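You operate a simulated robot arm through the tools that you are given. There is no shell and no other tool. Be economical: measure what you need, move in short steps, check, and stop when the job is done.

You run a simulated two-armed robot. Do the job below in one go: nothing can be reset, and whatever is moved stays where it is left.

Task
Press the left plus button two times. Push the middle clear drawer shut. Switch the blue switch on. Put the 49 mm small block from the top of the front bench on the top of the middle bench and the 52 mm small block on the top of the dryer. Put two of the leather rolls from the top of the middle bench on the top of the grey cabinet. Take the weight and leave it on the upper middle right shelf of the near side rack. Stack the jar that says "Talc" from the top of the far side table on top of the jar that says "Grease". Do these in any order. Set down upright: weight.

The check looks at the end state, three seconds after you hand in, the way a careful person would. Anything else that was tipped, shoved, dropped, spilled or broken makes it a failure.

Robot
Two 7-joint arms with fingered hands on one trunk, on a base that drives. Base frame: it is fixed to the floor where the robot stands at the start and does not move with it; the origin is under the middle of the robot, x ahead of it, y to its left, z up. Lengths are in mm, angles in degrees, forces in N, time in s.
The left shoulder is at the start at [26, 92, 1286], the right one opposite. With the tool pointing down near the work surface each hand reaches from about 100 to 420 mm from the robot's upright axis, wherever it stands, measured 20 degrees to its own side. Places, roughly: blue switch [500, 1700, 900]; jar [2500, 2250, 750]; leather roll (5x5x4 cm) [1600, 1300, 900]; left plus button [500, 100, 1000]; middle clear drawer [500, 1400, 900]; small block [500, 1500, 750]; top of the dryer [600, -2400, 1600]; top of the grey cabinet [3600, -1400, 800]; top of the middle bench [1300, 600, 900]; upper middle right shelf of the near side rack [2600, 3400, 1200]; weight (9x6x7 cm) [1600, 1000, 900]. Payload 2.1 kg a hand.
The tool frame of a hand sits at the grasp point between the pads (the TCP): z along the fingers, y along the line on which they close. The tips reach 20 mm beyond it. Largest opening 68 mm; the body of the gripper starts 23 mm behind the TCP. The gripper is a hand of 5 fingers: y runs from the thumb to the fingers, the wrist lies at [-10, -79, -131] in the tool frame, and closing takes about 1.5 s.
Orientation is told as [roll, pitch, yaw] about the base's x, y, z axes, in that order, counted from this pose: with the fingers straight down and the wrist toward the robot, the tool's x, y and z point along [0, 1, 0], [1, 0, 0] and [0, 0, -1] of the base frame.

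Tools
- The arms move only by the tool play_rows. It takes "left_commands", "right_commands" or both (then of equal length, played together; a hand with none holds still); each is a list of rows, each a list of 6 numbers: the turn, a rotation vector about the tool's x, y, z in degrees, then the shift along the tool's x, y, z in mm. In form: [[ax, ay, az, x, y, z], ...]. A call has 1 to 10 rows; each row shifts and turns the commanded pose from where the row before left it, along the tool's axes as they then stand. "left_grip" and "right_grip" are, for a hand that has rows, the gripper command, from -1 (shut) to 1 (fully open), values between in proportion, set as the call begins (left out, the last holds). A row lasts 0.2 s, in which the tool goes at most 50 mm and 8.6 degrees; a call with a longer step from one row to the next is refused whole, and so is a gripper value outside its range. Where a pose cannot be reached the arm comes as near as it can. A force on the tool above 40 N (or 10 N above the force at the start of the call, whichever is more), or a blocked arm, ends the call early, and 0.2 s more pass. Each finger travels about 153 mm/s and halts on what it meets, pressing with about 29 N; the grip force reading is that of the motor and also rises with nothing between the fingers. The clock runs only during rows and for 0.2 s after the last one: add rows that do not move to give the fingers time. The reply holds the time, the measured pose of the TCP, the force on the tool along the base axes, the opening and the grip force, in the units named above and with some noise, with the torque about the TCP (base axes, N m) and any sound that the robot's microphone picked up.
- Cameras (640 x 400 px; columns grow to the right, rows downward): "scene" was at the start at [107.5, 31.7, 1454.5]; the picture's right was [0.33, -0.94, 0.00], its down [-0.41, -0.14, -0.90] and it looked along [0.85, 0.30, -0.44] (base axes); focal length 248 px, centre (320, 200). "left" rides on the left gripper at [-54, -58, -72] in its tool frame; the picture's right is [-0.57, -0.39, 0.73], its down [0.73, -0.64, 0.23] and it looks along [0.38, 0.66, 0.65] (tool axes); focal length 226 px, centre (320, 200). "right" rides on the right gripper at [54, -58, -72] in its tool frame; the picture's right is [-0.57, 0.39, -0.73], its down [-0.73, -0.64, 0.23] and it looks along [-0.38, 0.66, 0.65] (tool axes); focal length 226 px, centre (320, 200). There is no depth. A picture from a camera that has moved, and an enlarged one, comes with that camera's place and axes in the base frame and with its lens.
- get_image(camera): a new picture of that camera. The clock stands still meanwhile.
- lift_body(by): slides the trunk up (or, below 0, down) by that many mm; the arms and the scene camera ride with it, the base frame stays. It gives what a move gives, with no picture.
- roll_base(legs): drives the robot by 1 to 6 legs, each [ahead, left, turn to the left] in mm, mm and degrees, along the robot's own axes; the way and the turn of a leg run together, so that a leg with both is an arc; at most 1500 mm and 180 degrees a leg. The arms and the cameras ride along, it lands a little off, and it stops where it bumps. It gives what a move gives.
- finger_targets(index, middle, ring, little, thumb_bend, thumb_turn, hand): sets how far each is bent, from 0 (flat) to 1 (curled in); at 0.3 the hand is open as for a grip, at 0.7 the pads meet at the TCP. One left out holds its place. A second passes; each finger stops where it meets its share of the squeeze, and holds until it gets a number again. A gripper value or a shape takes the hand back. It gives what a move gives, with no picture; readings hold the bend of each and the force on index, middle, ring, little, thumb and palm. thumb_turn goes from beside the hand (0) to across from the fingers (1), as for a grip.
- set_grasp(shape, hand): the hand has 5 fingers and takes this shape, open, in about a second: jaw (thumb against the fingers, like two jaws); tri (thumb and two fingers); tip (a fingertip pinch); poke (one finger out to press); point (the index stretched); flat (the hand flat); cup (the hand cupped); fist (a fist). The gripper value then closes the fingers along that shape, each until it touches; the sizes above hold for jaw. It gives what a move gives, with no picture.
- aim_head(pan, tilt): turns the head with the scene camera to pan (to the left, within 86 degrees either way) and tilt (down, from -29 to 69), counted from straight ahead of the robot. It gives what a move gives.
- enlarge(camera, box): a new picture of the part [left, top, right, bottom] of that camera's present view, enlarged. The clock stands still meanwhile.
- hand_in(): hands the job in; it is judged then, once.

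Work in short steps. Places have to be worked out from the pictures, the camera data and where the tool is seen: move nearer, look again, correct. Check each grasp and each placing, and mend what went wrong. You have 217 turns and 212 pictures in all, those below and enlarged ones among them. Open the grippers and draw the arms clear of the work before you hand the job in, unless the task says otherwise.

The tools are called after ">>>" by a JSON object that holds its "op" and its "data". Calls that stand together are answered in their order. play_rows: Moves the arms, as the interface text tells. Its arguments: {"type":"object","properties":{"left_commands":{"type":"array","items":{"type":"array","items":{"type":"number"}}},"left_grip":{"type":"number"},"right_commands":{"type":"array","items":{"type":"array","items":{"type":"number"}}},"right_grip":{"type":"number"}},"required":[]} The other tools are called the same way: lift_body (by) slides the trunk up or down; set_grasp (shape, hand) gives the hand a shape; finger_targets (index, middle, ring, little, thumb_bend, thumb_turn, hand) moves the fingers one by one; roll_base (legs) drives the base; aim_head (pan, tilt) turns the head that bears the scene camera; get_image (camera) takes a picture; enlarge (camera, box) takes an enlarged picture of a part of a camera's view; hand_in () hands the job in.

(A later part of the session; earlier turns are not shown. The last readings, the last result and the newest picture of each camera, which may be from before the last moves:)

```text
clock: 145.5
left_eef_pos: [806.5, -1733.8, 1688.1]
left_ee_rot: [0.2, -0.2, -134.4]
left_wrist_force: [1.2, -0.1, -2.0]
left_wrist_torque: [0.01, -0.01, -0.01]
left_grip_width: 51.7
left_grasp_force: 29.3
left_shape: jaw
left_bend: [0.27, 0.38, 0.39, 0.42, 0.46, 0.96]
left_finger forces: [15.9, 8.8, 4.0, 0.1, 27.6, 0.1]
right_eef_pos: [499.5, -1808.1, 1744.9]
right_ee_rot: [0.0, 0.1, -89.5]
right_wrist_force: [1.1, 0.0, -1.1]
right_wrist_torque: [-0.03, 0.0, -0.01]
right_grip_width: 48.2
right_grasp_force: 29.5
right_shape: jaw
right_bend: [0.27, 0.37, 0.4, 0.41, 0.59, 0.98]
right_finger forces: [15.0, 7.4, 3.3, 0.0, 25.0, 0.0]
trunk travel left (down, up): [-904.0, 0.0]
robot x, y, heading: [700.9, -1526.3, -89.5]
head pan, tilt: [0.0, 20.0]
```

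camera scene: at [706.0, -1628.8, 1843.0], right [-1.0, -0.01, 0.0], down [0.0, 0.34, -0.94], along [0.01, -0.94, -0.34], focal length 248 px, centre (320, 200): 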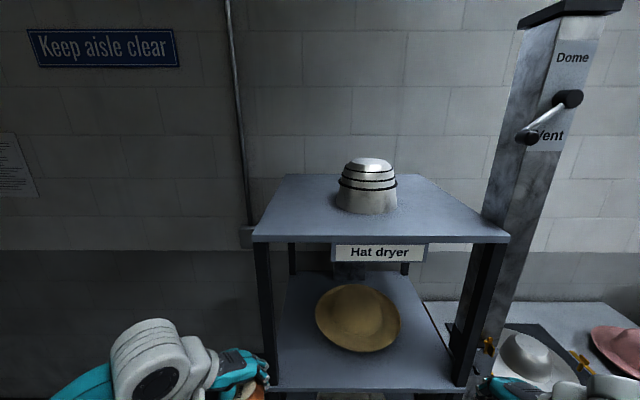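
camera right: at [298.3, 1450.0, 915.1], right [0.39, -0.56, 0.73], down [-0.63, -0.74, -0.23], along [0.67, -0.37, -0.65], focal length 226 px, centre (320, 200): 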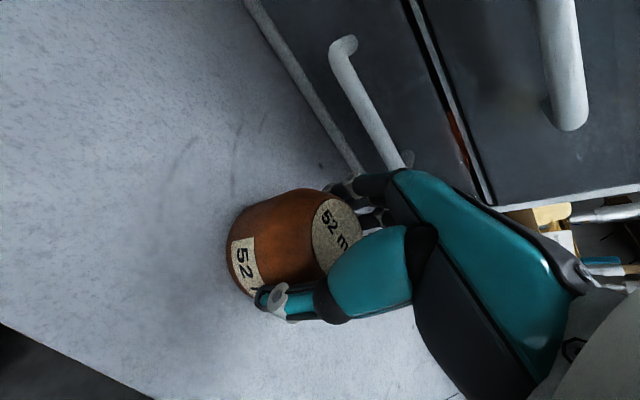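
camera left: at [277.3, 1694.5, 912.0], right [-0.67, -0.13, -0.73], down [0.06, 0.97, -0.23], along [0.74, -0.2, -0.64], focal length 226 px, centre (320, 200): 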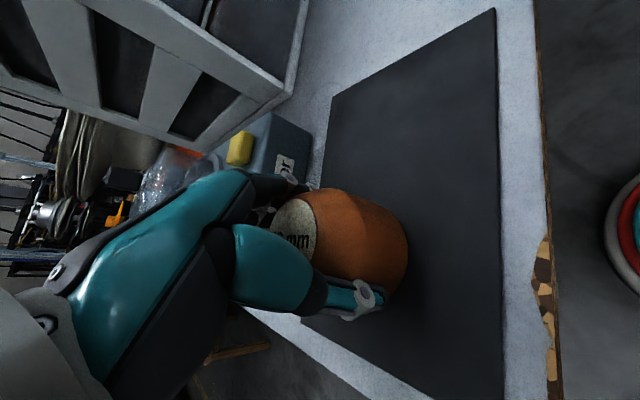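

Both are above 1680. Drive ahead 235 and right 90, then look down with head and right camera.

>>> {"op": "roll_base", "data": {"legs": [[235, -70, 0]]}}

>>> {"op": "aim_head", "data": {"pan": -15, "tilt": 35}}

>>> {"op": "get_image", "data": {"camera": "scene"}}

>>> {"op": "get_image", "data": {"camera": "right"}}

```text
clock: 147.3
left_eef_pos: [739.3, -1969.3, 1688.0]
left_ee_rot: [0.2, -0.3, -134.5]
left_wrist_force: [0.1, -1.6, -0.9]
left_wrist_torque: [-0.02, 0.04, -0.03]
left_grip_width: 51.6
left_grasp_force: 28.7
left_shape: jaw
left_bend: [0.27, 0.38, 0.39, 0.42, 0.46, 0.96]
left_finger forces: [15.9, 8.8, 4.0, 0.0, 27.6, 0.0]
right_eef_pos: [432.1, -2043.1, 1744.2]
right_ee_rot: [0.0, 0.0, -89.5]
right_wrist_force: [0.2, 0.4, -1.1]
right_wrist_torque: [-0.02, 0.01, 0.0]
right_grip_width: 48.3
right_grasp_force: 29.1
right_shape: jaw
right_bend: [0.27, 0.37, 0.4, 0.41, 0.59, 0.98]
right_finger forces: [14.9, 7.4, 3.3, 0.0, 25.1, 0.1]
trunk travel left (down, up): [-904.0, 0.0]
robot x, y, heading: [632.5, -1760.2, -89.6]
head pan, tilt: [0.0, 20.0]
```

```text
clock: 148.1
left_eef_pos: [739.7, -1969.7, 1688.7]
left_ee_rot: [0.2, -0.4, -134.6]
left_wrist_force: [-0.3, 0.2, -0.8]
left_wrist_torque: [0.05, 0.02, 0.01]
left_grip_width: 51.6
left_grasp_force: 28.9
left_shape: jaw
left_bend: [0.27, 0.38, 0.39, 0.42, 0.46, 0.96]
left_finger forces: [15.9, 8.8, 3.9, 0.1, 27.5, 0.0]
right_eef_pos: [432.8, -2042.8, 1743.8]
right_ee_rot: [-0.1, -0.1, -89.5]
right_wrist_force: [-0.5, -0.6, 0.4]
right_wrist_torque: [0.01, 0.03, -0.01]
right_grip_width: 48.2
right_grasp_force: 29.5
right_shape: jaw
right_bend: [0.27, 0.37, 0.4, 0.41, 0.59, 0.98]
right_finger forces: [14.9, 7.3, 3.3, 0.0, 25.2, 0.1]
trunk travel left (down, up): [-904.0, 0.0]
robot x, y, heading: [634.7, -1763.8, -89.4]
head pan, tilt: [-15.0, 35.0]
```

```text
137 pictures are left
camera scene: at [615.8, -1856.6, 1819.3], right [-0.97, 0.25, 0.0], down [0.14, 0.55, -0.82], along [-0.2, -0.79, -0.57], focal length 248 px, centre (320, 200)
```

scene: 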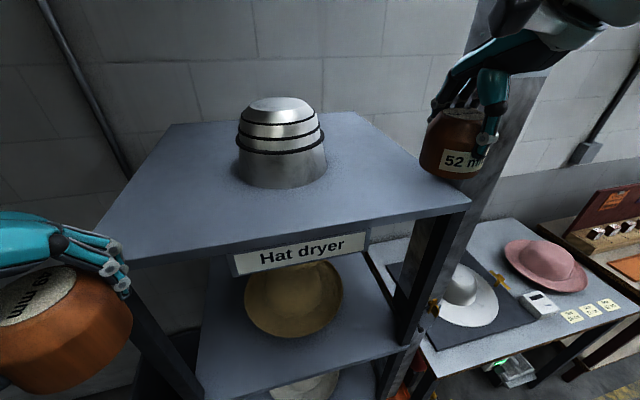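

```text
136 pictures are left
camera right: at [486.7, -1984.4, 1817.5], right [-0.56, -0.39, 0.73], down [-0.74, 0.63, -0.23], along [-0.37, -0.67, -0.65], focal length 226 px, centre (320, 200)
```

right: 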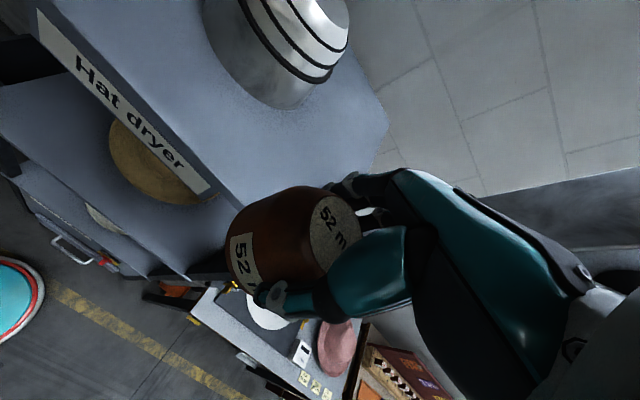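

The hand is over the right front edge. Drive 45 mm more ahead, then move the block forward over the top.

>>> {"op": "roll_base", "data": {"legs": [[45, 0, 0]]}}

>>> {"op": "play_rows", "data": {"right_commands": [[0, 0, 0, 0, 15, 5], [0, 0, 0, 0, 20, 10], [0, 0, 0, 0, 20, 15], [0, 0, 0, 0, 20, 20], [0, 0, 0, 0, 0, 20], [0, 0, 0, 0, 0, 0]]}}

>>> {"op": "get_image", "data": {"camera": "scene"}}

>>> {"op": "get_image", "data": {"camera": "right"}}

```text
clock: 149.0
left_eef_pos: [740.3, -2013.8, 1687.5]
left_ee_rot: [0.2, -0.2, -134.4]
left_wrist_force: [-0.4, -0.2, -0.2]
left_wrist_torque: [0.04, -0.01, -0.02]
left_grip_width: 51.5
left_grasp_force: 28.7
left_shape: jaw
left_bend: [0.27, 0.38, 0.39, 0.42, 0.46, 0.96]
left_finger forces: [15.9, 8.9, 4.0, 0.1, 27.6, 0.0]
right_eef_pos: [431.7, -2088.7, 1744.0]
right_ee_rot: [0.0, 0.0, -89.4]
right_wrist_force: [-0.1, 0.8, -0.5]
right_wrist_torque: [-0.01, -0.01, -0.03]
right_grip_width: 48.5
right_grasp_force: 28.4
right_shape: jaw
right_bend: [0.27, 0.37, 0.4, 0.41, 0.59, 0.98]
right_finger forces: [14.9, 7.5, 3.3, 0.1, 25.2, 0.1]
trunk travel left (down, up): [-904.0, 0.0]
robot x, y, heading: [637.2, -1803.3, -89.7]
head pan, tilt: [-15.0, 35.0]
```

```text
clock: 150.4
left_eef_pos: [739.9, -2014.7, 1687.6]
left_ee_rot: [0.2, -0.2, -134.4]
left_wrist_force: [-0.6, -0.2, -0.9]
left_wrist_torque: [0.01, 0.02, -0.01]
left_grip_width: 51.3
left_grasp_force: 29.1
left_shape: jaw
left_bend: [0.27, 0.38, 0.39, 0.42, 0.46, 0.96]
left_finger forces: [15.9, 8.9, 3.9, 0.1, 27.6, 0.0]
right_eef_pos: [433.6, -2163.9, 1674.4]
right_ee_rot: [0.0, 0.0, -89.5]
right_wrist_force: [-1.5, -0.7, -0.9]
right_wrist_torque: [-0.01, -0.02, 0.01]
right_grip_width: 48.4
right_grasp_force: 28.5
right_shape: jaw
right_bend: [0.27, 0.38, 0.41, 0.41, 0.59, 0.98]
right_finger forces: [15.1, 7.4, 3.1, 0.0, 25.1, 0.1]
trunk travel left (down, up): [-904.0, 0.0]
robot x, y, heading: [637.1, -1806.7, -89.3]
head pan, tilt: [-15.0, 35.0]
```

```text
135 pictures are left
camera scene: at [616.1, -1901.7, 1819.2], right [-0.97, 0.25, 0.0], down [0.14, 0.56, -0.82], along [-0.2, -0.79, -0.57], focal length 248 px, centre (320, 200)
```

scene: 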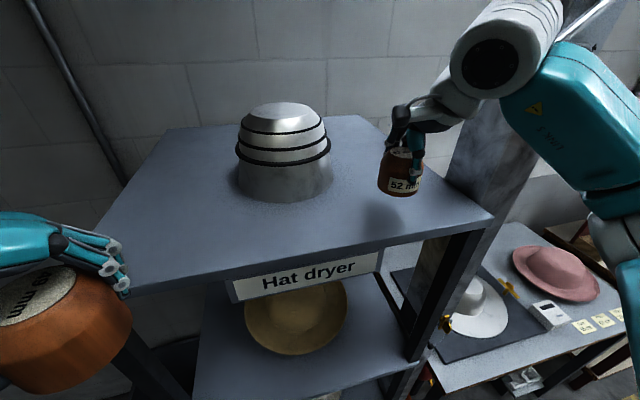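

```text
134 pictures are left
camera right: at [487.6, -2105.0, 1747.3], right [-0.56, -0.39, 0.73], down [-0.74, 0.63, -0.23], along [-0.37, -0.67, -0.65], focal length 226 px, centre (320, 200)
```

right: 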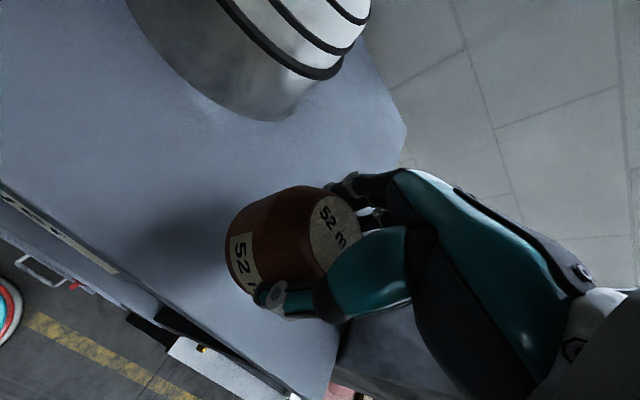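

Block is above the shelf with its shadow below. Lower gradually.

>>> {"op": "play_rows", "data": {"right_commands": [[0, 0, 0, 0, 0, 8], [0, 0, 0, 0, 0, 8], [0, 0, 0, 0, 0, 6], [0, 0, 0, 0, 0, 4], [0, 0, 0, 0, 0, 0]]}}

>>> {"op": "enlarge", "data": {"camera": "scene", "box": [330, 100, 490, 250]}}

```text
clock: 151.6
left_eef_pos: [739.5, -2014.9, 1687.3]
left_ee_rot: [0.2, -0.2, -134.3]
left_wrist_force: [-0.1, -0.5, -1.3]
left_wrist_torque: [-0.03, -0.03, 0.02]
left_grip_width: 51.7
left_grasp_force: 28.5
left_shape: jaw
left_bend: [0.27, 0.38, 0.39, 0.42, 0.46, 0.96]
left_finger forces: [15.9, 8.9, 3.9, 0.1, 27.6, 0.0]
right_eef_pos: [434.3, -2163.3, 1647.8]
right_ee_rot: [0.0, 0.0, -89.4]
right_wrist_force: [0.7, 0.9, -0.7]
right_wrist_torque: [0.02, -0.06, -0.02]
right_grip_width: 48.1
right_grasp_force: 28.6
right_shape: jaw
right_bend: [0.27, 0.38, 0.41, 0.41, 0.59, 0.98]
right_finger forces: [15.1, 7.5, 3.1, 0.0, 25.2, 0.0]
trunk travel left (down, up): [-904.0, 0.0]
robot x, y, heading: [638.2, -1807.8, -89.2]
head pan, tilt: [-15.0, 35.0]
```

```text
2.67 times, centred on (410, 175) of scene
camera zoom: at [615.9, -1901.7, 1819.2], right [-0.97, 0.25, 0.0], down [0.14, 0.56, -0.82], along [-0.2, -0.79, -0.57], focal length 660 px, centre (80, 267)
```

zoom: 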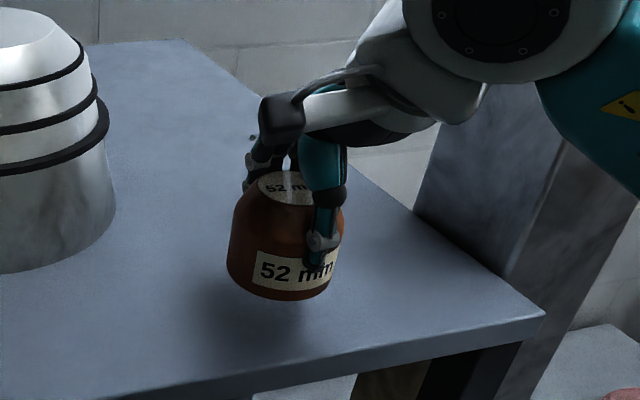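

Still above the surface; continue down in small steps.

>>> {"op": "play_rows", "data": {"right_commands": [[0, 0, 0, 0, 0, 5], [0, 0, 0, 0, 0, 4], [0, 0, 0, 0, 0, 3], [0, 0, 0, 0, 0, 2], [0, 0, 0, 0, 0, 0]]}}

>>> {"op": "enlarge", "data": {"camera": "scene", "box": [330, 100, 490, 250]}}

```text
clock: 152.8
left_eef_pos: [739.8, -2013.9, 1688.7]
left_ee_rot: [0.2, -0.2, -134.4]
left_wrist_force: [-0.8, 0.6, -0.7]
left_wrist_torque: [-0.04, 0.03, -0.02]
left_grip_width: 51.5
left_grasp_force: 28.8
left_shape: jaw
left_bend: [0.27, 0.38, 0.39, 0.42, 0.46, 0.96]
left_finger forces: [16.0, 8.9, 4.0, 0.1, 27.7, 0.1]
right_eef_pos: [433.7, -2163.0, 1633.9]
right_ee_rot: [0.0, 0.1, -89.3]
right_wrist_force: [-0.1, 0.2, -0.4]
right_wrist_torque: [0.01, 0.0, 0.01]
right_grip_width: 48.2
right_grasp_force: 28.8
right_shape: jaw
right_bend: [0.27, 0.38, 0.41, 0.41, 0.59, 0.98]
right_finger forces: [15.2, 7.4, 3.0, 0.1, 25.1, 0.1]
trunk travel left (down, up): [-904.0, 0.0]
robot x, y, heading: [637.4, -1804.6, -89.5]
head pan, tilt: [-15.0, 35.0]
```

```text
2.67 times, centred on (410, 175) of scene
camera zoom: at [615.9, -1901.7, 1819.2], right [-0.97, 0.25, 0.0], down [0.14, 0.56, -0.82], along [-0.2, -0.79, -0.57], focal length 660 px, centre (80, 267)
```

zoom: 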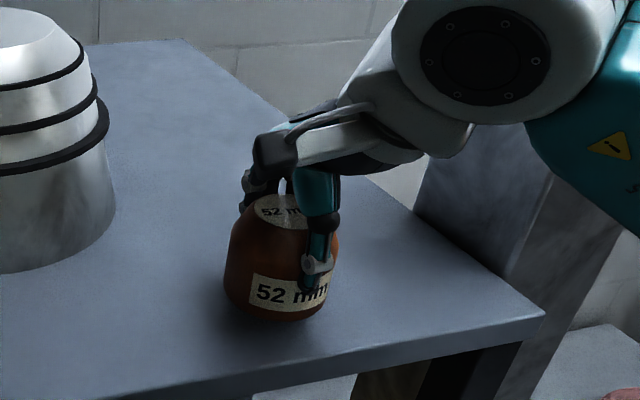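

Close now (shadow nearly meets). A few more 2 mm steps.

>>> {"op": "play_rows", "data": {"right_commands": [[0, 0, 0, 0, 0, 2], [0, 0, 0, 0, 0, 2], [0, 0, 0, 0, 0, 2], [0, 0, 0, 0, 0, 0]]}}

>>> {"op": "enlarge", "data": {"camera": "scene", "box": [360, 130, 460, 230]}}

```text
clock: 153.8
left_eef_pos: [739.7, -2014.5, 1688.9]
left_ee_rot: [0.2, -0.1, -134.4]
left_wrist_force: [-0.2, -0.3, -0.4]
left_wrist_torque: [0.01, 0.01, -0.03]
left_grip_width: 51.3
left_grasp_force: 29.2
left_shape: jaw
left_bend: [0.27, 0.38, 0.39, 0.42, 0.46, 0.96]
left_finger forces: [15.9, 8.9, 4.1, 0.0, 27.6, 0.0]
right_eef_pos: [432.8, -2162.8, 1628.4]
right_ee_rot: [0.0, 0.0, -89.3]
right_wrist_force: [0.5, 0.0, -0.1]
right_wrist_torque: [-0.01, -0.02, 0.01]
right_grip_width: 48.0
right_grasp_force: 29.5
right_shape: jaw
right_bend: [0.27, 0.38, 0.41, 0.41, 0.59, 0.98]
right_finger forces: [15.1, 7.4, 3.2, 0.1, 25.2, 0.0]
trunk travel left (down, up): [-904.0, 0.0]
robot x, y, heading: [635.6, -1808.9, -89.6]
head pan, tilt: [-15.0, 35.0]
```

```text
4.00 times, centred on (410, 180) of scene
camera zoom: at [615.9, -1901.7, 1819.2], right [-0.97, 0.25, 0.0], down [0.14, 0.56, -0.82], along [-0.2, -0.79, -0.57], focal length 990 px, centre (-40, 280)
```

zoom: 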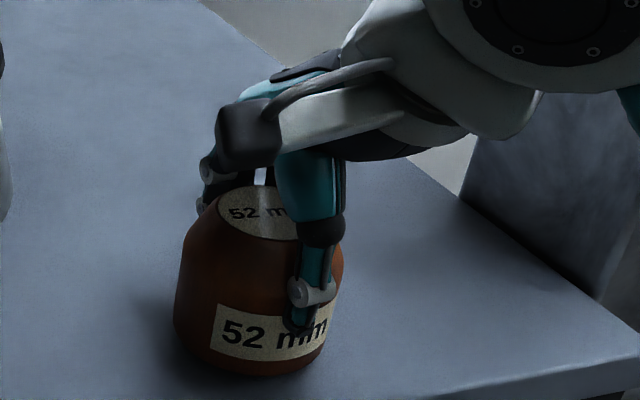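

>>> {"op": "play_rows", "data": {"right_commands": [[0, 0, 0, 0, 0, 2], [0, 0, 0, 0, 0, 2], [0, 0, 0, 0, 0, 0]]}}

```text
clock: 154.6
left_eef_pos: [739.9, -2014.2, 1688.3]
left_ee_rot: [0.2, -0.2, -134.4]
left_wrist_force: [0.3, -0.2, -1.1]
left_wrist_torque: [-0.01, 0.0, 0.01]
left_grip_width: 51.2
left_grasp_force: 28.9
left_shape: jaw
left_bend: [0.27, 0.38, 0.39, 0.42, 0.46, 0.96]
left_finger forces: [15.9, 8.8, 4.0, 0.0, 27.7, 0.0]
right_eef_pos: [433.3, -2161.5, 1624.9]
right_ee_rot: [0.1, 0.0, -89.4]
right_wrist_force: [-1.3, 0.5, -0.3]
right_wrist_torque: [-0.02, -0.02, -0.03]
right_grip_width: 48.1
right_grasp_force: 29.2
right_shape: jaw
right_bend: [0.27, 0.38, 0.41, 0.41, 0.59, 0.98]
right_finger forces: [15.2, 7.4, 3.0, 0.0, 25.0, 0.1]
trunk travel left (down, up): [-904.0, 0.0]
robot x, y, heading: [634.9, -1811.0, -89.6]
head pan, tilt: [-15.0, 35.0]
```

No contact yet (force ≈0); continue by 2 mm steps.

>>> {"op": "play_rows", "data": {"right_commands": [[0, 0, 0, 0, 0, 2], [0, 0, 0, 0, 0, 2], [0, 0, 0, 0, 0, 2], [0, 0, 0, 0, 0, 0]]}}

>>> {"op": "enlarge", "data": {"camera": "scene", "box": [360, 130, 460, 230]}}

```text
clock: 155.6
left_eef_pos: [740.1, -2014.2, 1688.6]
left_ee_rot: [0.2, -0.3, -134.4]
left_wrist_force: [-0.3, -0.5, 0.2]
left_wrist_torque: [0.02, -0.01, 0.0]
left_grip_width: 51.4
left_grasp_force: 29.2
left_shape: jaw
left_bend: [0.27, 0.38, 0.39, 0.42, 0.46, 0.96]
left_finger forces: [15.9, 8.8, 4.1, 0.0, 27.6, 0.0]
right_eef_pos: [434.1, -2161.6, 1620.5]
right_ee_rot: [0.0, -0.2, -89.5]
right_wrist_force: [-2.5, -2.4, 20.8]
right_wrist_torque: [-0.07, 0.05, 0.03]
right_grip_width: 47.4
right_grasp_force: 29.0
right_shape: jaw
right_bend: [0.27, 0.37, 0.4, 0.41, 0.59, 0.98]
right_finger forces: [15.9, 8.8, 4.2, 0.0, 25.3, 0.0]
trunk travel left (down, up): [-904.0, 0.0]
robot x, y, heading: [637.4, -1809.6, -89.3]
head pan, tilt: [-15.0, 35.0]
```

```text
4.00 times, centred on (410, 180) of scene
camera zoom: at [616.3, -1900.9, 1819.4], right [-0.97, 0.25, 0.0], down [0.14, 0.56, -0.82], along [-0.2, -0.79, -0.57], focal length 990 px, centre (-40, 280)
```

zoom: 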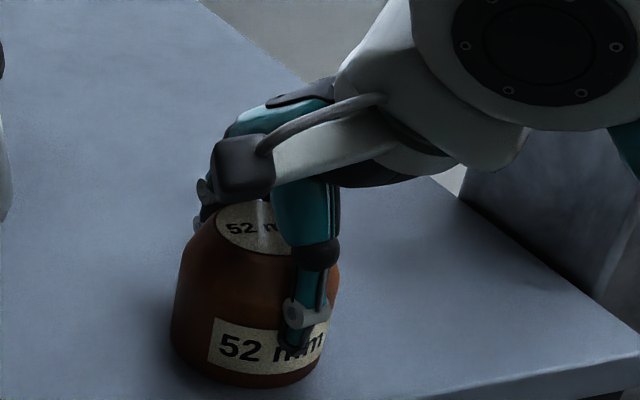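

Contact (20 N). Ease 2 mm, release, wait.

>>> {"op": "play_rows", "data": {"right_commands": [[0, 0, 0, 0, 0, -1.5], [0, 0, 0, 0, 0, 0]]}}

>>> {"op": "play_rows", "data": {"right_commands": [[0, 0, 0, 0, 0, 0], [0, 0, 0, 0, 0, 0], [0, 0, 0, 0, 0, 0], [0, 0, 0, 0, 0, 0], [0, 0, 0, 0, 0, 0], [0, 0, 0, 0, 0, -10], [0, 0, 0, 0, 0, -25], [0, 0, 0, 0, 0, -40]], "right_grip": 1}}

>>> {"op": "enlarge", "data": {"camera": "scene", "box": [330, 100, 490, 250]}}

```text
clock: 156.2
left_eef_pos: [739.2, -2013.6, 1688.5]
left_ee_rot: [0.1, -0.3, -134.4]
left_wrist_force: [-0.1, 0.4, -1.5]
left_wrist_torque: [0.0, -0.02, -0.03]
left_grip_width: 51.6
left_grasp_force: 29.1
left_shape: jaw
left_bend: [0.27, 0.38, 0.39, 0.42, 0.46, 0.96]
left_finger forces: [15.9, 8.8, 4.0, 0.0, 27.7, 0.1]
right_eef_pos: [434.9, -2162.6, 1620.7]
right_ee_rot: [0.0, 0.0, -89.5]
right_wrist_force: [0.1, -2.0, 15.3]
right_wrist_torque: [-0.1, 0.03, 0.01]
right_grip_width: 47.3
right_grasp_force: 28.8
right_shape: jaw
right_bend: [0.27, 0.37, 0.4, 0.41, 0.59, 0.98]
right_finger forces: [15.9, 8.7, 4.2, 0.0, 25.6, 0.0]
trunk travel left (down, up): [-904.0, 0.0]
robot x, y, heading: [634.1, -1807.4, -89.4]
head pan, tilt: [-15.0, 35.0]
```

```text
clock: 158.0
left_eef_pos: [740.8, -2013.9, 1687.9]
left_ee_rot: [0.1, -0.3, -134.4]
left_wrist_force: [-0.1, 0.2, -1.2]
left_wrist_torque: [-0.02, 0.0, 0.01]
left_grip_width: 51.3
left_grasp_force: 28.6
left_shape: jaw
left_bend: [0.27, 0.38, 0.39, 0.42, 0.46, 0.96]
left_finger forces: [15.9, 8.8, 4.0, 0.0, 27.5, 0.0]
right_eef_pos: [434.2, -2163.2, 1695.6]
right_ee_rot: [0.0, 0.1, -89.4]
right_wrist_force: [0.7, 1.0, -0.5]
right_wrist_torque: [0.06, 0.03, 0.01]
right_grip_width: 68.0
right_grasp_force: 0.1
right_shape: jaw
right_bend: [0.3, 0.3, 0.3, 0.3, 0.3, 0.98]
right_finger forces: [0.0, 0.0, 0.1, 0.0, 0.1, 0.0]
trunk travel left (down, up): [-904.0, 0.0]
robot x, y, heading: [638.6, -1806.3, -89.4]
head pan, tilt: [-15.0, 35.0]
```

```text
2.67 times, centred on (410, 175) of scene
camera zoom: at [616.5, -1901.7, 1819.2], right [-0.97, 0.25, 0.0], down [0.14, 0.56, -0.82], along [-0.2, -0.79, -0.57], focal length 660 px, centre (80, 267)
```

zoom: 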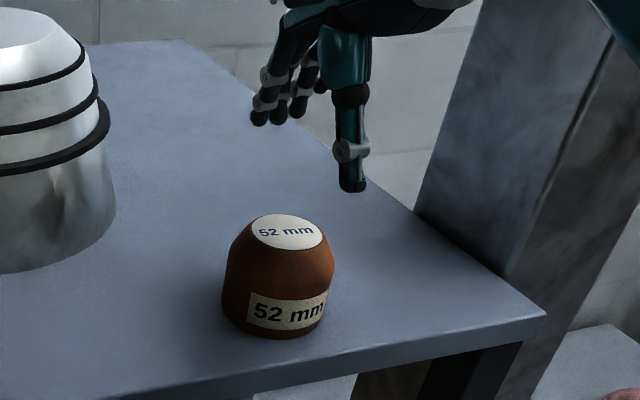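

52 block stands on the dryer. Lift the right hand clear, back off, lower the trunk.

>>> {"op": "play_rows", "data": {"right_commands": [[0, 0, 0, 0, -20, -20], [0, 0, 0, 0, -40, 0], [0, 0, 0, 0, -40, 0]]}}

>>> {"op": "roll_base", "data": {"legs": [[-320, 0, 0]]}}

>>> {"op": "lift_body", "data": {"by": -379}}

>>> {"op": "aim_head", "data": {"pan": 80, "tilt": 25}}

>>> {"op": "get_image", "data": {"camera": "scene"}}

```text
clock: 158.8
left_eef_pos: [739.7, -2013.0, 1688.0]
left_ee_rot: [0.2, -0.3, -134.4]
left_wrist_force: [0.3, -0.2, 0.1]
left_wrist_torque: [0.01, 0.02, -0.04]
left_grip_width: 51.1
left_grasp_force: 29.0
left_shape: jaw
left_bend: [0.27, 0.38, 0.39, 0.42, 0.46, 0.96]
left_finger forces: [15.9, 8.8, 4.0, 0.0, 27.6, 0.1]
right_eef_pos: [430.8, -2061.4, 1716.5]
right_ee_rot: [0.0, 0.0, -89.4]
right_wrist_force: [0.0, 0.6, -0.4]
right_wrist_torque: [0.0, 0.02, 0.02]
right_grip_width: 67.8
right_grasp_force: 0.0
right_shape: jaw
right_bend: [0.3, 0.3, 0.3, 0.3, 0.3, 0.98]
right_finger forces: [0.1, 0.0, 0.0, 0.0, 0.0, 0.0]
trunk travel left (down, up): [-904.0, 0.0]
robot x, y, heading: [635.1, -1807.2, -89.5]
head pan, tilt: [-15.0, 35.0]
```

```text
clock: 160.9
left_eef_pos: [736.7, -1697.0, 1687.9]
left_ee_rot: [0.1, -0.3, -134.6]
left_wrist_force: [0.1, 0.8, -0.4]
left_wrist_torque: [0.0, -0.02, 0.04]
left_grip_width: 51.3
left_grasp_force: 28.7
left_shape: jaw
left_bend: [0.27, 0.38, 0.39, 0.42, 0.46, 0.96]
left_finger forces: [16.0, 8.8, 4.0, 0.0, 27.6, 0.0]
right_eef_pos: [428.9, -1745.4, 1716.0]
right_ee_rot: [0.0, -0.1, -89.6]
right_wrist_force: [0.9, 0.8, -0.2]
right_wrist_torque: [0.02, 0.01, 0.01]
right_grip_width: 67.7
right_grasp_force: 0.0
right_shape: jaw
right_bend: [0.3, 0.3, 0.3, 0.3, 0.3, 0.98]
right_finger forces: [0.0, 0.1, 0.0, 0.1, 0.1, 0.1]
trunk travel left (down, up): [-904.0, 0.0]
robot x, y, heading: [633.7, -1493.5, -89.7]
head pan, tilt: [-15.0, 35.0]
```

```text
clock: 164.5
left_eef_pos: [735.5, -1696.7, 1308.5]
left_ee_rot: [0.2, -0.2, -134.6]
left_wrist_force: [-0.3, -1.1, -0.8]
left_wrist_torque: [-0.04, -0.01, -0.02]
left_grip_width: 51.3
left_grasp_force: 29.2
left_shape: jaw
left_bend: [0.27, 0.38, 0.39, 0.42, 0.46, 0.96]
left_finger forces: [15.8, 8.8, 3.9, 0.0, 27.6, 0.0]
right_eef_pos: [429.3, -1746.3, 1337.7]
right_ee_rot: [0.1, 0.1, -89.6]
right_wrist_force: [0.5, 0.1, 0.0]
right_wrist_torque: [-0.03, 0.03, 0.01]
right_grip_width: 67.8
right_grasp_force: 0.0
right_shape: jaw
right_bend: [0.3, 0.3, 0.3, 0.3, 0.3, 0.98]
right_finger forces: [0.0, 0.0, 0.1, 0.0, 0.0, 0.1]
trunk travel left (down, up): [-525.0, 379.0]
robot x, y, heading: [635.8, -1489.7, -89.5]
head pan, tilt: [-15.0, 35.0]
```

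```text
clock: 166.2
left_eef_pos: [736.2, -1696.3, 1309.7]
left_ee_rot: [0.3, -0.1, -134.7]
left_wrist_force: [-0.8, -0.5, 0.1]
left_wrist_torque: [0.01, 0.02, 0.02]
left_grip_width: 51.4
left_grasp_force: 29.2
left_shape: jaw
left_bend: [0.27, 0.38, 0.39, 0.42, 0.46, 0.96]
left_finger forces: [15.9, 8.7, 4.1, 0.1, 27.6, 0.1]
right_eef_pos: [429.2, -1745.4, 1336.5]
right_ee_rot: [0.0, -0.1, -89.6]
right_wrist_force: [-0.6, 0.9, 0.4]
right_wrist_torque: [0.02, -0.01, 0.04]
right_grip_width: 67.6
right_grasp_force: 0.0
right_shape: jaw
right_bend: [0.3, 0.3, 0.3, 0.3, 0.3, 0.98]
right_finger forces: [0.0, 0.0, 0.1, 0.0, 0.0, 0.0]
trunk travel left (down, up): [-525.0, 379.0]
robot x, y, heading: [636.7, -1491.3, -89.6]
head pan, tilt: [80.0, 25.0]
```

```text
128 pictures are left
camera scene: at [726.2, -1522.9, 1455.7], right [-0.17, -0.99, 0.0], down [-0.42, 0.07, -0.91], along [0.89, -0.15, -0.42], focal length 248 px, centre (320, 200)
```

scene: 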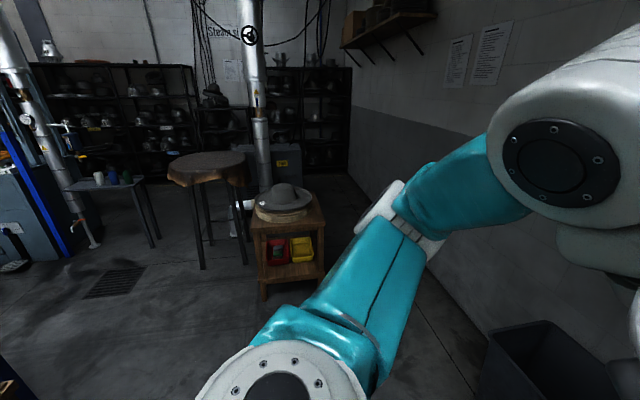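

Floor to the aisle is clear. Drive there, turning to face the middle bench (heading 180), and go up the aisle.

>>> {"op": "roll_base", "data": {"legs": [[-250, 800, 0], [-300, 620, 0], [0, 0, -90], [0, -1500, 0]]}}

>>> {"op": "aim_head", "data": {"pan": -10, "tilt": 35}}

>>> {"op": "get_image", "data": {"camera": "scene"}}

```text
clock: 184.9
left_eef_pos: [1836.8, 479.4, 1309.5]
left_ee_rot: [0.2, -0.1, 134.3]
left_wrist_force: [0.4, 0.1, -0.5]
left_wrist_torque: [-0.01, 0.01, -0.01]
left_grip_width: 51.0
left_grasp_force: 29.1
left_shape: jaw
left_bend: [0.27, 0.38, 0.39, 0.42, 0.46, 0.96]
left_finger forces: [15.6, 8.7, 3.9, 0.1, 27.3, 0.0]
right_eef_pos: [1794.5, 788.2, 1337.3]
right_ee_rot: [-0.1, -0.1, 179.3]
right_wrist_force: [0.2, 1.0, 0.4]
right_wrist_torque: [-0.03, -0.02, -0.02]
right_grip_width: 67.8
right_grasp_force: 0.1
right_shape: jaw
right_bend: [0.3, 0.3, 0.3, 0.3, 0.3, 0.98]
right_finger forces: [0.0, 0.0, 0.0, 0.0, 0.0, 0.1]
trunk travel left (down, up): [-525.0, 379.0]
robot x, y, heading: [2042.4, 581.6, 179.3]
head pan, tilt: [80.0, 25.0]
```

```text
clock: 186.6
left_eef_pos: [1836.2, 479.8, 1309.5]
left_ee_rot: [0.2, -0.2, 134.3]
left_wrist_force: [1.4, 0.2, -0.2]
left_wrist_torque: [-0.02, 0.0, 0.0]
left_grip_width: 51.1
left_grasp_force: 28.6
left_shape: jaw
left_bend: [0.27, 0.38, 0.39, 0.42, 0.46, 0.96]
left_finger forces: [15.7, 8.7, 3.9, 0.0, 27.3, 0.0]
right_eef_pos: [1793.4, 788.3, 1336.1]
right_ee_rot: [0.0, 0.0, 179.2]
right_wrist_force: [0.8, -0.2, 0.4]
right_wrist_torque: [-0.01, 0.0, 0.01]
right_grip_width: 68.0
right_grasp_force: 0.1
right_shape: jaw
right_bend: [0.3, 0.3, 0.3, 0.3, 0.3, 0.98]
right_finger forces: [0.0, 0.0, 0.1, 0.0, 0.1, 0.0]
trunk travel left (down, up): [-525.0, 379.0]
robot x, y, heading: [2044.4, 580.4, 179.5]
head pan, tilt: [-10.0, 35.0]
```

```text
127 pictures are left
camera scene: at [1942.3, 597.2, 1439.9], right [0.19, 0.98, 0.0], down [0.56, -0.11, -0.82], along [-0.8, 0.15, -0.57], focal length 248 px, centre (320, 200)
```

scene: 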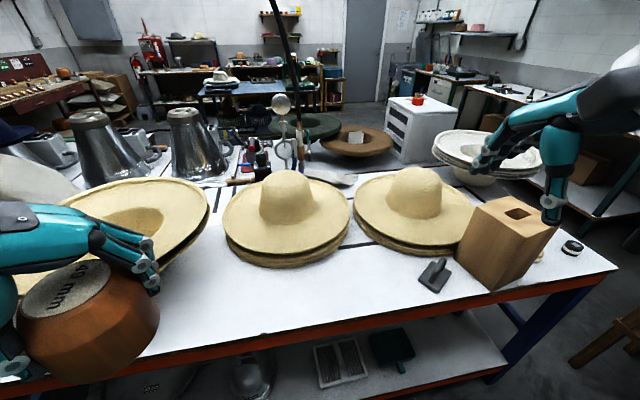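

Weight is the small grey iron-like object near the wooden box; free bench space lies in front of the hats at about [1555,445]. Move closer and lower the trunk.

>>> {"op": "roll_base", "data": {"legs": [[120, 0, 0]]}}

>>> {"op": "lift_body", "data": {"by": -150}}

>>> {"op": "play_rows", "data": {"left_commands": [[0, 0, 0, 23.6, 14, 30], [0, 0, 0, 23.6, 14, 30], [0, 0, 0, 23.6, 14, 30], [0, 0, 0, 23.6, 14, 30], [0, 0, 0, 23.6, 14, 30], [0, 0, 0, 23.6, 14, 30], [0, 0, 0, 0, 0, 0]]}}

>>> {"op": "aim_head", "data": {"pan": 15, "tilt": 50}}

>>> {"op": "get_image", "data": {"camera": "scene"}}

>>> {"op": "get_image", "data": {"camera": "left"}}

```text
clock: 187.8
left_eef_pos: [1714.0, 481.9, 1310.1]
left_ee_rot: [0.2, -0.2, 134.1]
left_wrist_force: [-0.4, -0.1, -0.3]
left_wrist_torque: [-0.01, -0.01, 0.01]
left_grip_width: 51.4
left_grasp_force: 28.8
left_shape: jaw
left_bend: [0.27, 0.38, 0.39, 0.42, 0.46, 0.96]
left_finger forces: [15.7, 8.8, 4.0, 0.0, 27.4, 0.1]
right_eef_pos: [1672.9, 790.7, 1335.4]
right_ee_rot: [0.0, 0.0, 179.2]
right_wrist_force: [-0.8, -1.2, 0.3]
right_wrist_torque: [0.02, 0.01, -0.01]
right_grip_width: 67.7
right_grasp_force: 0.1
right_shape: jaw
right_bend: [0.3, 0.3, 0.3, 0.3, 0.3, 0.98]
right_finger forces: [0.1, 0.0, 0.0, 0.1, 0.0, 0.1]
trunk travel left (down, up): [-525.0, 379.0]
robot x, y, heading: [1924.8, 583.8, 179.3]
head pan, tilt: [-10.0, 35.0]
```

```text
clock: 189.6
left_eef_pos: [1714.8, 481.4, 1158.8]
left_ee_rot: [0.2, -0.4, 134.2]
left_wrist_force: [0.2, 0.0, 0.0]
left_wrist_torque: [-0.01, 0.01, 0.0]
left_grip_width: 51.3
left_grasp_force: 29.2
left_shape: jaw
left_bend: [0.27, 0.38, 0.39, 0.42, 0.46, 0.96]
left_finger forces: [15.7, 8.7, 4.1, 0.1, 27.3, 0.0]
right_eef_pos: [1673.1, 791.5, 1186.8]
right_ee_rot: [0.0, -0.1, 179.2]
right_wrist_force: [-0.5, 0.1, 0.1]
right_wrist_torque: [0.01, -0.02, 0.0]
right_grip_width: 67.8
right_grasp_force: 0.0
right_shape: jaw
right_bend: [0.3, 0.3, 0.3, 0.3, 0.3, 0.98]
right_finger forces: [0.0, 0.1, 0.1, 0.1, 0.0, 0.0]
trunk travel left (down, up): [-375.0, 529.0]
robot x, y, heading: [1922.6, 580.1, 179.1]
head pan, tilt: [-10.0, 35.0]
```

```text
clock: 191.2
left_eef_pos: [1554.4, 443.8, 979.7]
left_ee_rot: [0.2, -0.3, 134.1]
left_wrist_force: [0.2, -0.9, -0.7]
left_wrist_torque: [-0.01, -0.01, -0.01]
left_grip_width: 50.9
left_grasp_force: 28.8
left_shape: jaw
left_bend: [0.27, 0.38, 0.39, 0.42, 0.47, 0.96]
left_finger forces: [15.3, 8.7, 4.1, 0.0, 26.9, 0.0]
right_eef_pos: [1672.8, 791.6, 1187.5]
right_ee_rot: [0.0, 0.1, 179.3]
right_wrist_force: [0.4, 0.1, 0.1]
right_wrist_torque: [0.0, 0.01, 0.02]
right_grip_width: 67.6
right_grasp_force: 0.0
right_shape: jaw
right_bend: [0.3, 0.3, 0.3, 0.3, 0.3, 0.98]
right_finger forces: [0.0, 0.1, 0.1, 0.0, 0.1, 0.1]
trunk travel left (down, up): [-375.0, 529.0]
robot x, y, heading: [1922.5, 581.5, 179.4]
head pan, tilt: [-10.0, 35.0]
```

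```text
clock: 192.1
left_eef_pos: [1553.8, 443.6, 979.8]
left_ee_rot: [0.1, -0.2, 134.3]
left_wrist_force: [0.4, -0.4, -1.2]
left_wrist_torque: [0.02, 0.0, -0.01]
left_grip_width: 50.8
left_grasp_force: 28.6
left_shape: jaw
left_bend: [0.27, 0.38, 0.39, 0.42, 0.47, 0.96]
left_finger forces: [15.5, 8.8, 4.1, 0.0, 26.9, 0.1]
right_eef_pos: [1673.0, 790.8, 1186.4]
right_ee_rot: [0.1, 0.0, 179.3]
right_wrist_force: [0.4, 1.4, -0.7]
right_wrist_torque: [-0.03, 0.01, 0.0]
right_grip_width: 67.7
right_grasp_force: 0.3
right_shape: jaw
right_bend: [0.3, 0.3, 0.3, 0.3, 0.3, 0.98]
right_finger forces: [0.0, 0.1, 0.0, 0.0, 0.0, 0.0]
trunk travel left (down, up): [-375.0, 529.0]
robot x, y, heading: [1921.7, 578.4, 179.1]
head pan, tilt: [15.0, 50.0]
```

```text
126 pictures are left
camera scene: at [1818.9, 563.7, 1267.5], right [-0.25, 0.97, 0.0], down [0.74, 0.19, -0.64], along [-0.62, -0.16, -0.77], focal length 248 px, centre (320, 200)
```

scene: 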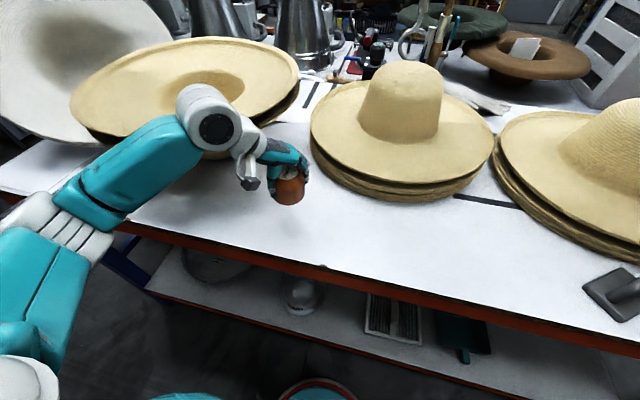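

```text
125 pictures are left
camera left: at [1634.9, 438.8, 1051.7], right [0.67, 0.12, -0.73], down [-0.08, -0.97, -0.23], along [-0.74, 0.21, -0.64], focal length 226 px, centre (320, 200)
```

left: 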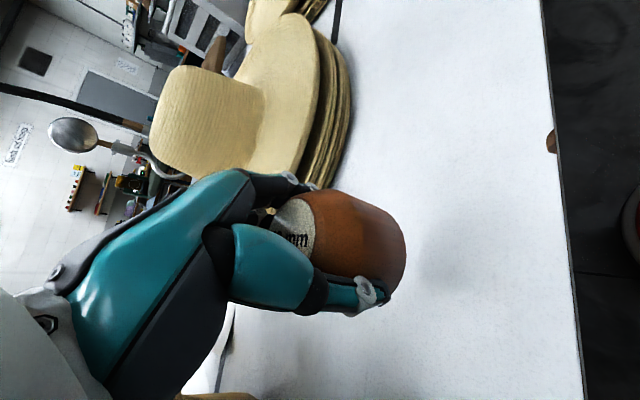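

Shift 35 mm away from the hat stack and lower toward the bench.

>>> {"op": "play_rows", "data": {"left_commands": [[0, 0, 0, 17, -32, 0], [0, 0, 0, 0, 0, 25], [0, 0, 0, 0, 0, 25], [0, 0, 0, 0, 0, 20], [0, 0, 0, 0, 0, 0]]}}

>>> {"op": "enlarge", "data": {"camera": "scene", "box": [200, 120, 360, 270]}}

```text
clock: 193.3
left_eef_pos: [1563.8, 407.4, 910.3]
left_ee_rot: [0.2, -0.2, 134.3]
left_wrist_force: [0.3, 0.4, -1.8]
left_wrist_torque: [0.0, -0.03, -0.02]
left_grip_width: 50.6
left_grasp_force: 29.6
left_shape: jaw
left_bend: [0.73, 0.38, 0.39, 0.42, 0.47, 0.96]
left_finger forces: [15.3, 8.6, 4.1, 0.0, 26.8, 0.1]
right_eef_pos: [1673.5, 790.5, 1187.2]
right_ee_rot: [0.0, 0.0, 179.3]
right_wrist_force: [0.0, 0.5, 0.0]
right_wrist_torque: [-0.03, 0.02, -0.02]
right_grip_width: 67.6
right_grasp_force: 0.0
right_shape: jaw
right_bend: [0.3, 0.3, 0.3, 0.3, 0.3, 0.98]
right_finger forces: [0.0, 0.0, 0.0, 0.1, 0.1, 0.0]
trunk travel left (down, up): [-375.0, 529.0]
robot x, y, heading: [1926.5, 582.9, 179.2]
head pan, tilt: [15.0, 50.0]
```

```text
2.67 times, centred on (280, 195) of scene
camera zoom: at [1819.0, 563.7, 1267.4], right [-0.25, 0.97, 0.0], down [0.74, 0.19, -0.64], along [-0.62, -0.16, -0.77], focal length 660 px, centre (427, 213)
```

zoom: 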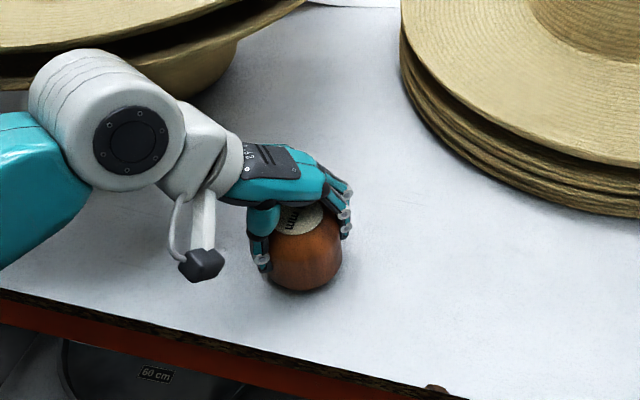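

Clear space below. Continue down in small steps watching force.

>>> {"op": "play_rows", "data": {"left_commands": [[0, 0, 0, 0, 0, 6], [0, 0, 0, 0, 0, 5], [0, 0, 0, 0, 0, 5], [0, 0, 0, 0, 0, 4], [0, 0, 0, 0, 0, 0]]}}

>>> {"op": "enlarge", "data": {"camera": "scene", "box": [240, 160, 340, 240]}}

```text
clock: 194.4
left_eef_pos: [1562.9, 408.3, 893.7]
left_ee_rot: [0.7, -1.1, 134.6]
left_wrist_force: [2.6, -0.3, 25.1]
left_wrist_torque: [0.03, 0.05, -0.02]
left_grip_width: 48.3
left_grasp_force: 28.5
left_shape: jaw
left_bend: [0.74, 0.38, 0.4, 0.42, 0.49, 0.95]
left_finger forces: [14.4, 8.2, 4.4, 0.0, 30.8, 0.1]
right_eef_pos: [1674.7, 790.8, 1186.7]
right_ee_rot: [-0.1, -0.1, 179.4]
right_wrist_force: [0.1, -0.1, 0.1]
right_wrist_torque: [-0.03, -0.01, 0.01]
right_grip_width: 67.8
right_grasp_force: 0.1
right_shape: jaw
right_bend: [0.3, 0.3, 0.3, 0.3, 0.3, 0.98]
right_finger forces: [0.0, 0.1, 0.0, 0.0, 0.0, 0.0]
trunk travel left (down, up): [-375.0, 529.0]
robot x, y, heading: [1923.5, 585.4, 179.4]
head pan, tilt: [15.0, 50.0]
stopped in row 5 (left hand): the force on the tool passed its limit at 41 N (the readings are from after the stop); the commanded pose is now the measured one
```

```text
5.00 times, centred on (290, 200) of scene
camera zoom: at [1821.2, 564.0, 1267.7], right [-0.25, 0.97, 0.0], down [0.74, 0.19, -0.64], along [-0.62, -0.16, -0.77], focal length 1238 px, centre (470, 200)
```

zoom: 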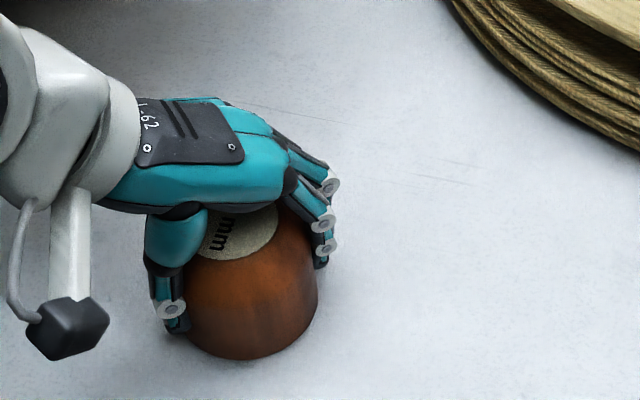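

Contact. Ease 2 mm, open, then rise.

>>> {"op": "play_rows", "data": {"left_commands": [[0, 0, 0, 0, 0, -2], [0, 0, 0, 0, 0, 0]]}}

>>> {"op": "play_rows", "data": {"left_commands": [[0, 0, 0, 0, 0, 0], [0, 0, 0, 0, 0, 0], [0, 0, 0, 0, 0, 0], [0, 0, 0, 0, 0, 0], [0, 0, 0, 0, 0, 0], [0, 0, 0, 0, 0, -10], [0, 0, 0, 0, 0, -25], [0, 0, 0, 0, 0, -40], [0, 0, 0, 0, -20, -40]], "left_grip": 1}}

>>> {"op": "enlarge", "data": {"camera": "scene", "box": [200, 120, 360, 270]}}

```text
clock: 195.0
left_eef_pos: [1563.0, 408.6, 894.1]
left_ee_rot: [0.5, -0.8, 134.2]
left_wrist_force: [1.5, -0.6, 21.2]
left_wrist_torque: [0.1, 0.1, -0.06]
left_grip_width: 48.0
left_grasp_force: 28.8
left_shape: jaw
left_bend: [0.74, 0.38, 0.4, 0.42, 0.49, 0.95]
left_finger forces: [15.0, 8.9, 4.7, 0.0, 29.6, 0.1]
right_eef_pos: [1674.6, 789.8, 1187.3]
right_ee_rot: [0.0, -0.2, 179.3]
right_wrist_force: [0.0, 0.1, -0.3]
right_wrist_torque: [-0.01, 0.01, -0.03]
right_grip_width: 67.9
right_grasp_force: 0.1
right_shape: jaw
right_bend: [0.3, 0.3, 0.3, 0.3, 0.3, 0.98]
right_finger forces: [0.1, 0.1, 0.0, 0.0, 0.1, 0.0]
trunk travel left (down, up): [-375.0, 529.0]
robot x, y, heading: [1922.8, 578.3, 179.2]
head pan, tilt: [15.0, 50.0]
```

```text
clock: 197.0
left_eef_pos: [1577.6, 395.6, 1008.5]
left_ee_rot: [0.4, -0.7, 134.3]
left_wrist_force: [-0.3, -0.3, 0.9]
left_wrist_torque: [0.01, 0.0, -0.04]
left_grip_width: 67.9
left_grasp_force: 0.1
left_shape: jaw
left_bend: [0.3, 0.3, 0.3, 0.3, 0.3, 0.98]
left_finger forces: [0.0, 0.1, 0.1, 0.0, 0.1, 0.0]
right_eef_pos: [1673.1, 791.3, 1186.4]
right_ee_rot: [-0.1, 0.0, 179.3]
right_wrist_force: [-1.2, 0.4, -0.6]
right_wrist_torque: [0.0, 0.01, -0.02]
right_grip_width: 67.7
right_grasp_force: 0.1
right_shape: jaw
right_bend: [0.3, 0.3, 0.3, 0.3, 0.3, 0.98]
right_finger forces: [0.0, 0.1, 0.0, 0.0, 0.0, 0.0]
trunk travel left (down, up): [-375.0, 529.0]
robot x, y, heading: [1923.8, 581.0, 179.1]
head pan, tilt: [15.0, 50.0]
```

```text
2.67 times, centred on (280, 195) of scene
camera zoom: at [1819.1, 563.7, 1267.5], right [-0.25, 0.97, 0.0], down [0.74, 0.19, -0.64], along [-0.62, -0.16, -0.77], focal length 660 px, centre (427, 213)
```

zoom: 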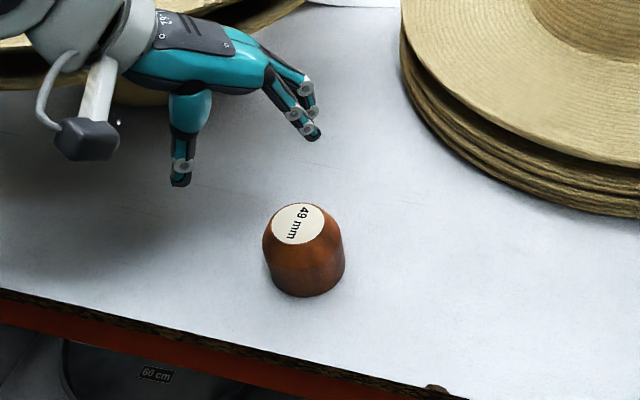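

49 block placed upright. I rotate the left hand back to neutral, raise the trunk, back off and go up the aisle to the rolls.

>>> {"op": "play_rows", "data": {"left_commands": [[0, 0, 0, 0, -10, -40], [0, 0, 0, 0, -10, -40], [0, 0, -7.5, 0, 0, -20], [0, 0, -7.5, 0, 0, 0], [0, 0, -7.5, 0, 0, 0], [0, 0, -7.5, 0, 0, 0], [0, 0, -7.5, 0, 0, 0], [0, 0, -7.5, 0, 0, 0]]}}

>>> {"op": "lift_body", "data": {"by": 150}}

>>> {"op": "roll_base", "data": {"legs": [[-130, 0, 0], [0, -640, 0]]}}

>>> {"op": "aim_head", "data": {"pan": 0, "tilt": 45}}

>>> {"op": "get_image", "data": {"camera": "scene"}}

```text
clock: 198.8
left_eef_pos: [1594.3, 378.6, 1109.5]
left_ee_rot: [-0.1, -0.8, 179.5]
left_wrist_force: [0.6, 0.9, -0.4]
left_wrist_torque: [0.0, 0.01, 0.01]
left_grip_width: 67.9
left_grasp_force: 0.1
left_shape: jaw
left_bend: [0.3, 0.3, 0.3, 0.3, 0.3, 0.98]
left_finger forces: [0.1, 0.1, 0.1, 0.0, 0.0, 0.0]
right_eef_pos: [1673.8, 789.6, 1186.5]
right_ee_rot: [0.0, -0.1, 179.3]
right_wrist_force: [-0.6, 0.3, -0.2]
right_wrist_torque: [0.02, 0.0, 0.01]
right_grip_width: 67.9
right_grasp_force: 0.0
right_shape: jaw
right_bend: [0.3, 0.3, 0.3, 0.3, 0.3, 0.98]
right_finger forces: [0.0, 0.0, 0.0, 0.0, 0.1, 0.1]
trunk travel left (down, up): [-375.0, 529.0]
robot x, y, heading: [1923.8, 581.5, 179.5]
head pan, tilt: [15.0, 50.0]
```

```text
clock: 200.6
left_eef_pos: [1593.7, 380.8, 1257.7]
left_ee_rot: [-0.2, -0.8, 179.3]
left_wrist_force: [-0.1, 0.1, -0.3]
left_wrist_torque: [-0.04, 0.03, 0.03]
left_grip_width: 67.9
left_grasp_force: 0.2
left_shape: jaw
left_bend: [0.3, 0.3, 0.3, 0.3, 0.3, 0.98]
left_finger forces: [0.1, 0.0, 0.0, 0.0, 0.0, 0.0]
right_eef_pos: [1673.0, 790.4, 1335.9]
right_ee_rot: [0.0, 0.0, 179.1]
right_wrist_force: [-0.2, -0.2, 0.3]
right_wrist_torque: [0.03, 0.0, -0.01]
right_grip_width: 67.8
right_grasp_force: 0.1
right_shape: jaw
right_bend: [0.3, 0.3, 0.3, 0.3, 0.3, 0.98]
right_finger forces: [0.0, 0.0, 0.1, 0.0, 0.0, 0.1]
trunk travel left (down, up): [-525.0, 379.0]
robot x, y, heading: [1925.4, 581.0, 179.0]
head pan, tilt: [15.0, 50.0]
```

```text
clock: 205.1
left_eef_pos: [1731.9, 1021.4, 1257.8]
left_ee_rot: [-0.2, -0.8, 179.3]
left_wrist_force: [-0.8, -0.2, -0.5]
left_wrist_torque: [0.02, -0.03, 0.03]
left_grip_width: 68.2
left_grasp_force: 0.1
left_shape: jaw
left_bend: [0.3, 0.3, 0.3, 0.3, 0.3, 0.98]
left_finger forces: [0.0, 0.0, 0.1, 0.0, 0.0, 0.0]
right_eef_pos: [1811.5, 1433.7, 1336.4]
right_ee_rot: [0.0, 0.0, 179.2]
right_wrist_force: [-0.3, -0.2, -1.3]
right_wrist_torque: [-0.01, 0.03, -0.03]
right_grip_width: 67.6
right_grasp_force: 0.0
right_shape: jaw
right_bend: [0.3, 0.3, 0.3, 0.3, 0.3, 0.98]
right_finger forces: [0.0, 0.0, 0.0, 0.0, 0.1, 0.1]
trunk travel left (down, up): [-525.0, 379.0]
robot x, y, heading: [2058.6, 1223.8, 179.3]
head pan, tilt: [15.0, 50.0]
```

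```text
clock: 205.8
left_eef_pos: [1730.8, 1021.4, 1258.8]
left_ee_rot: [-0.2, -0.9, 179.3]
left_wrist_force: [0.1, -0.2, -0.9]
left_wrist_torque: [-0.01, 0.01, -0.02]
left_grip_width: 68.1
left_grasp_force: 0.1
left_shape: jaw
left_bend: [0.3, 0.3, 0.3, 0.3, 0.3, 0.98]
left_finger forces: [0.1, 0.0, 0.1, 0.1, 0.0, 0.1]
right_eef_pos: [1811.7, 1432.2, 1336.3]
right_ee_rot: [0.0, 0.0, 179.2]
right_wrist_force: [0.5, -0.2, 0.8]
right_wrist_torque: [0.01, 0.01, -0.03]
right_grip_width: 67.6
right_grasp_force: 0.1
right_shape: jaw
right_bend: [0.3, 0.3, 0.3, 0.3, 0.3, 0.98]
right_finger forces: [0.0, 0.1, 0.0, 0.0, 0.1, 0.0]
trunk travel left (down, up): [-525.0, 379.0]
robot x, y, heading: [2062.5, 1224.5, 179.4]
head pan, tilt: [0.0, 45.0]
```

```text
121 pictures are left
camera scene: at [1964.9, 1226.2, 1425.0], right [0.01, 1.0, 0.0], down [0.71, -0.01, -0.71], along [-0.71, 0.01, -0.71], focal length 248 px, centre (320, 200)
```

scene: 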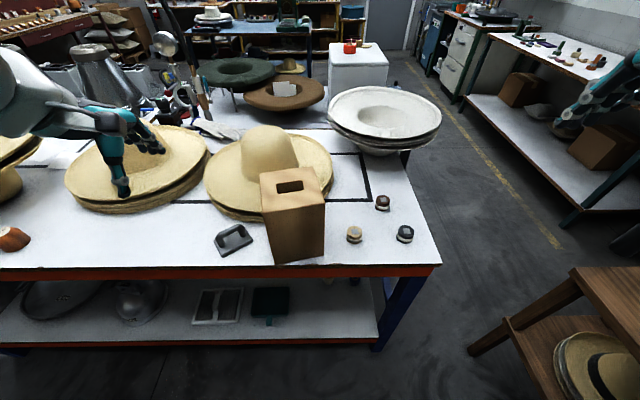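

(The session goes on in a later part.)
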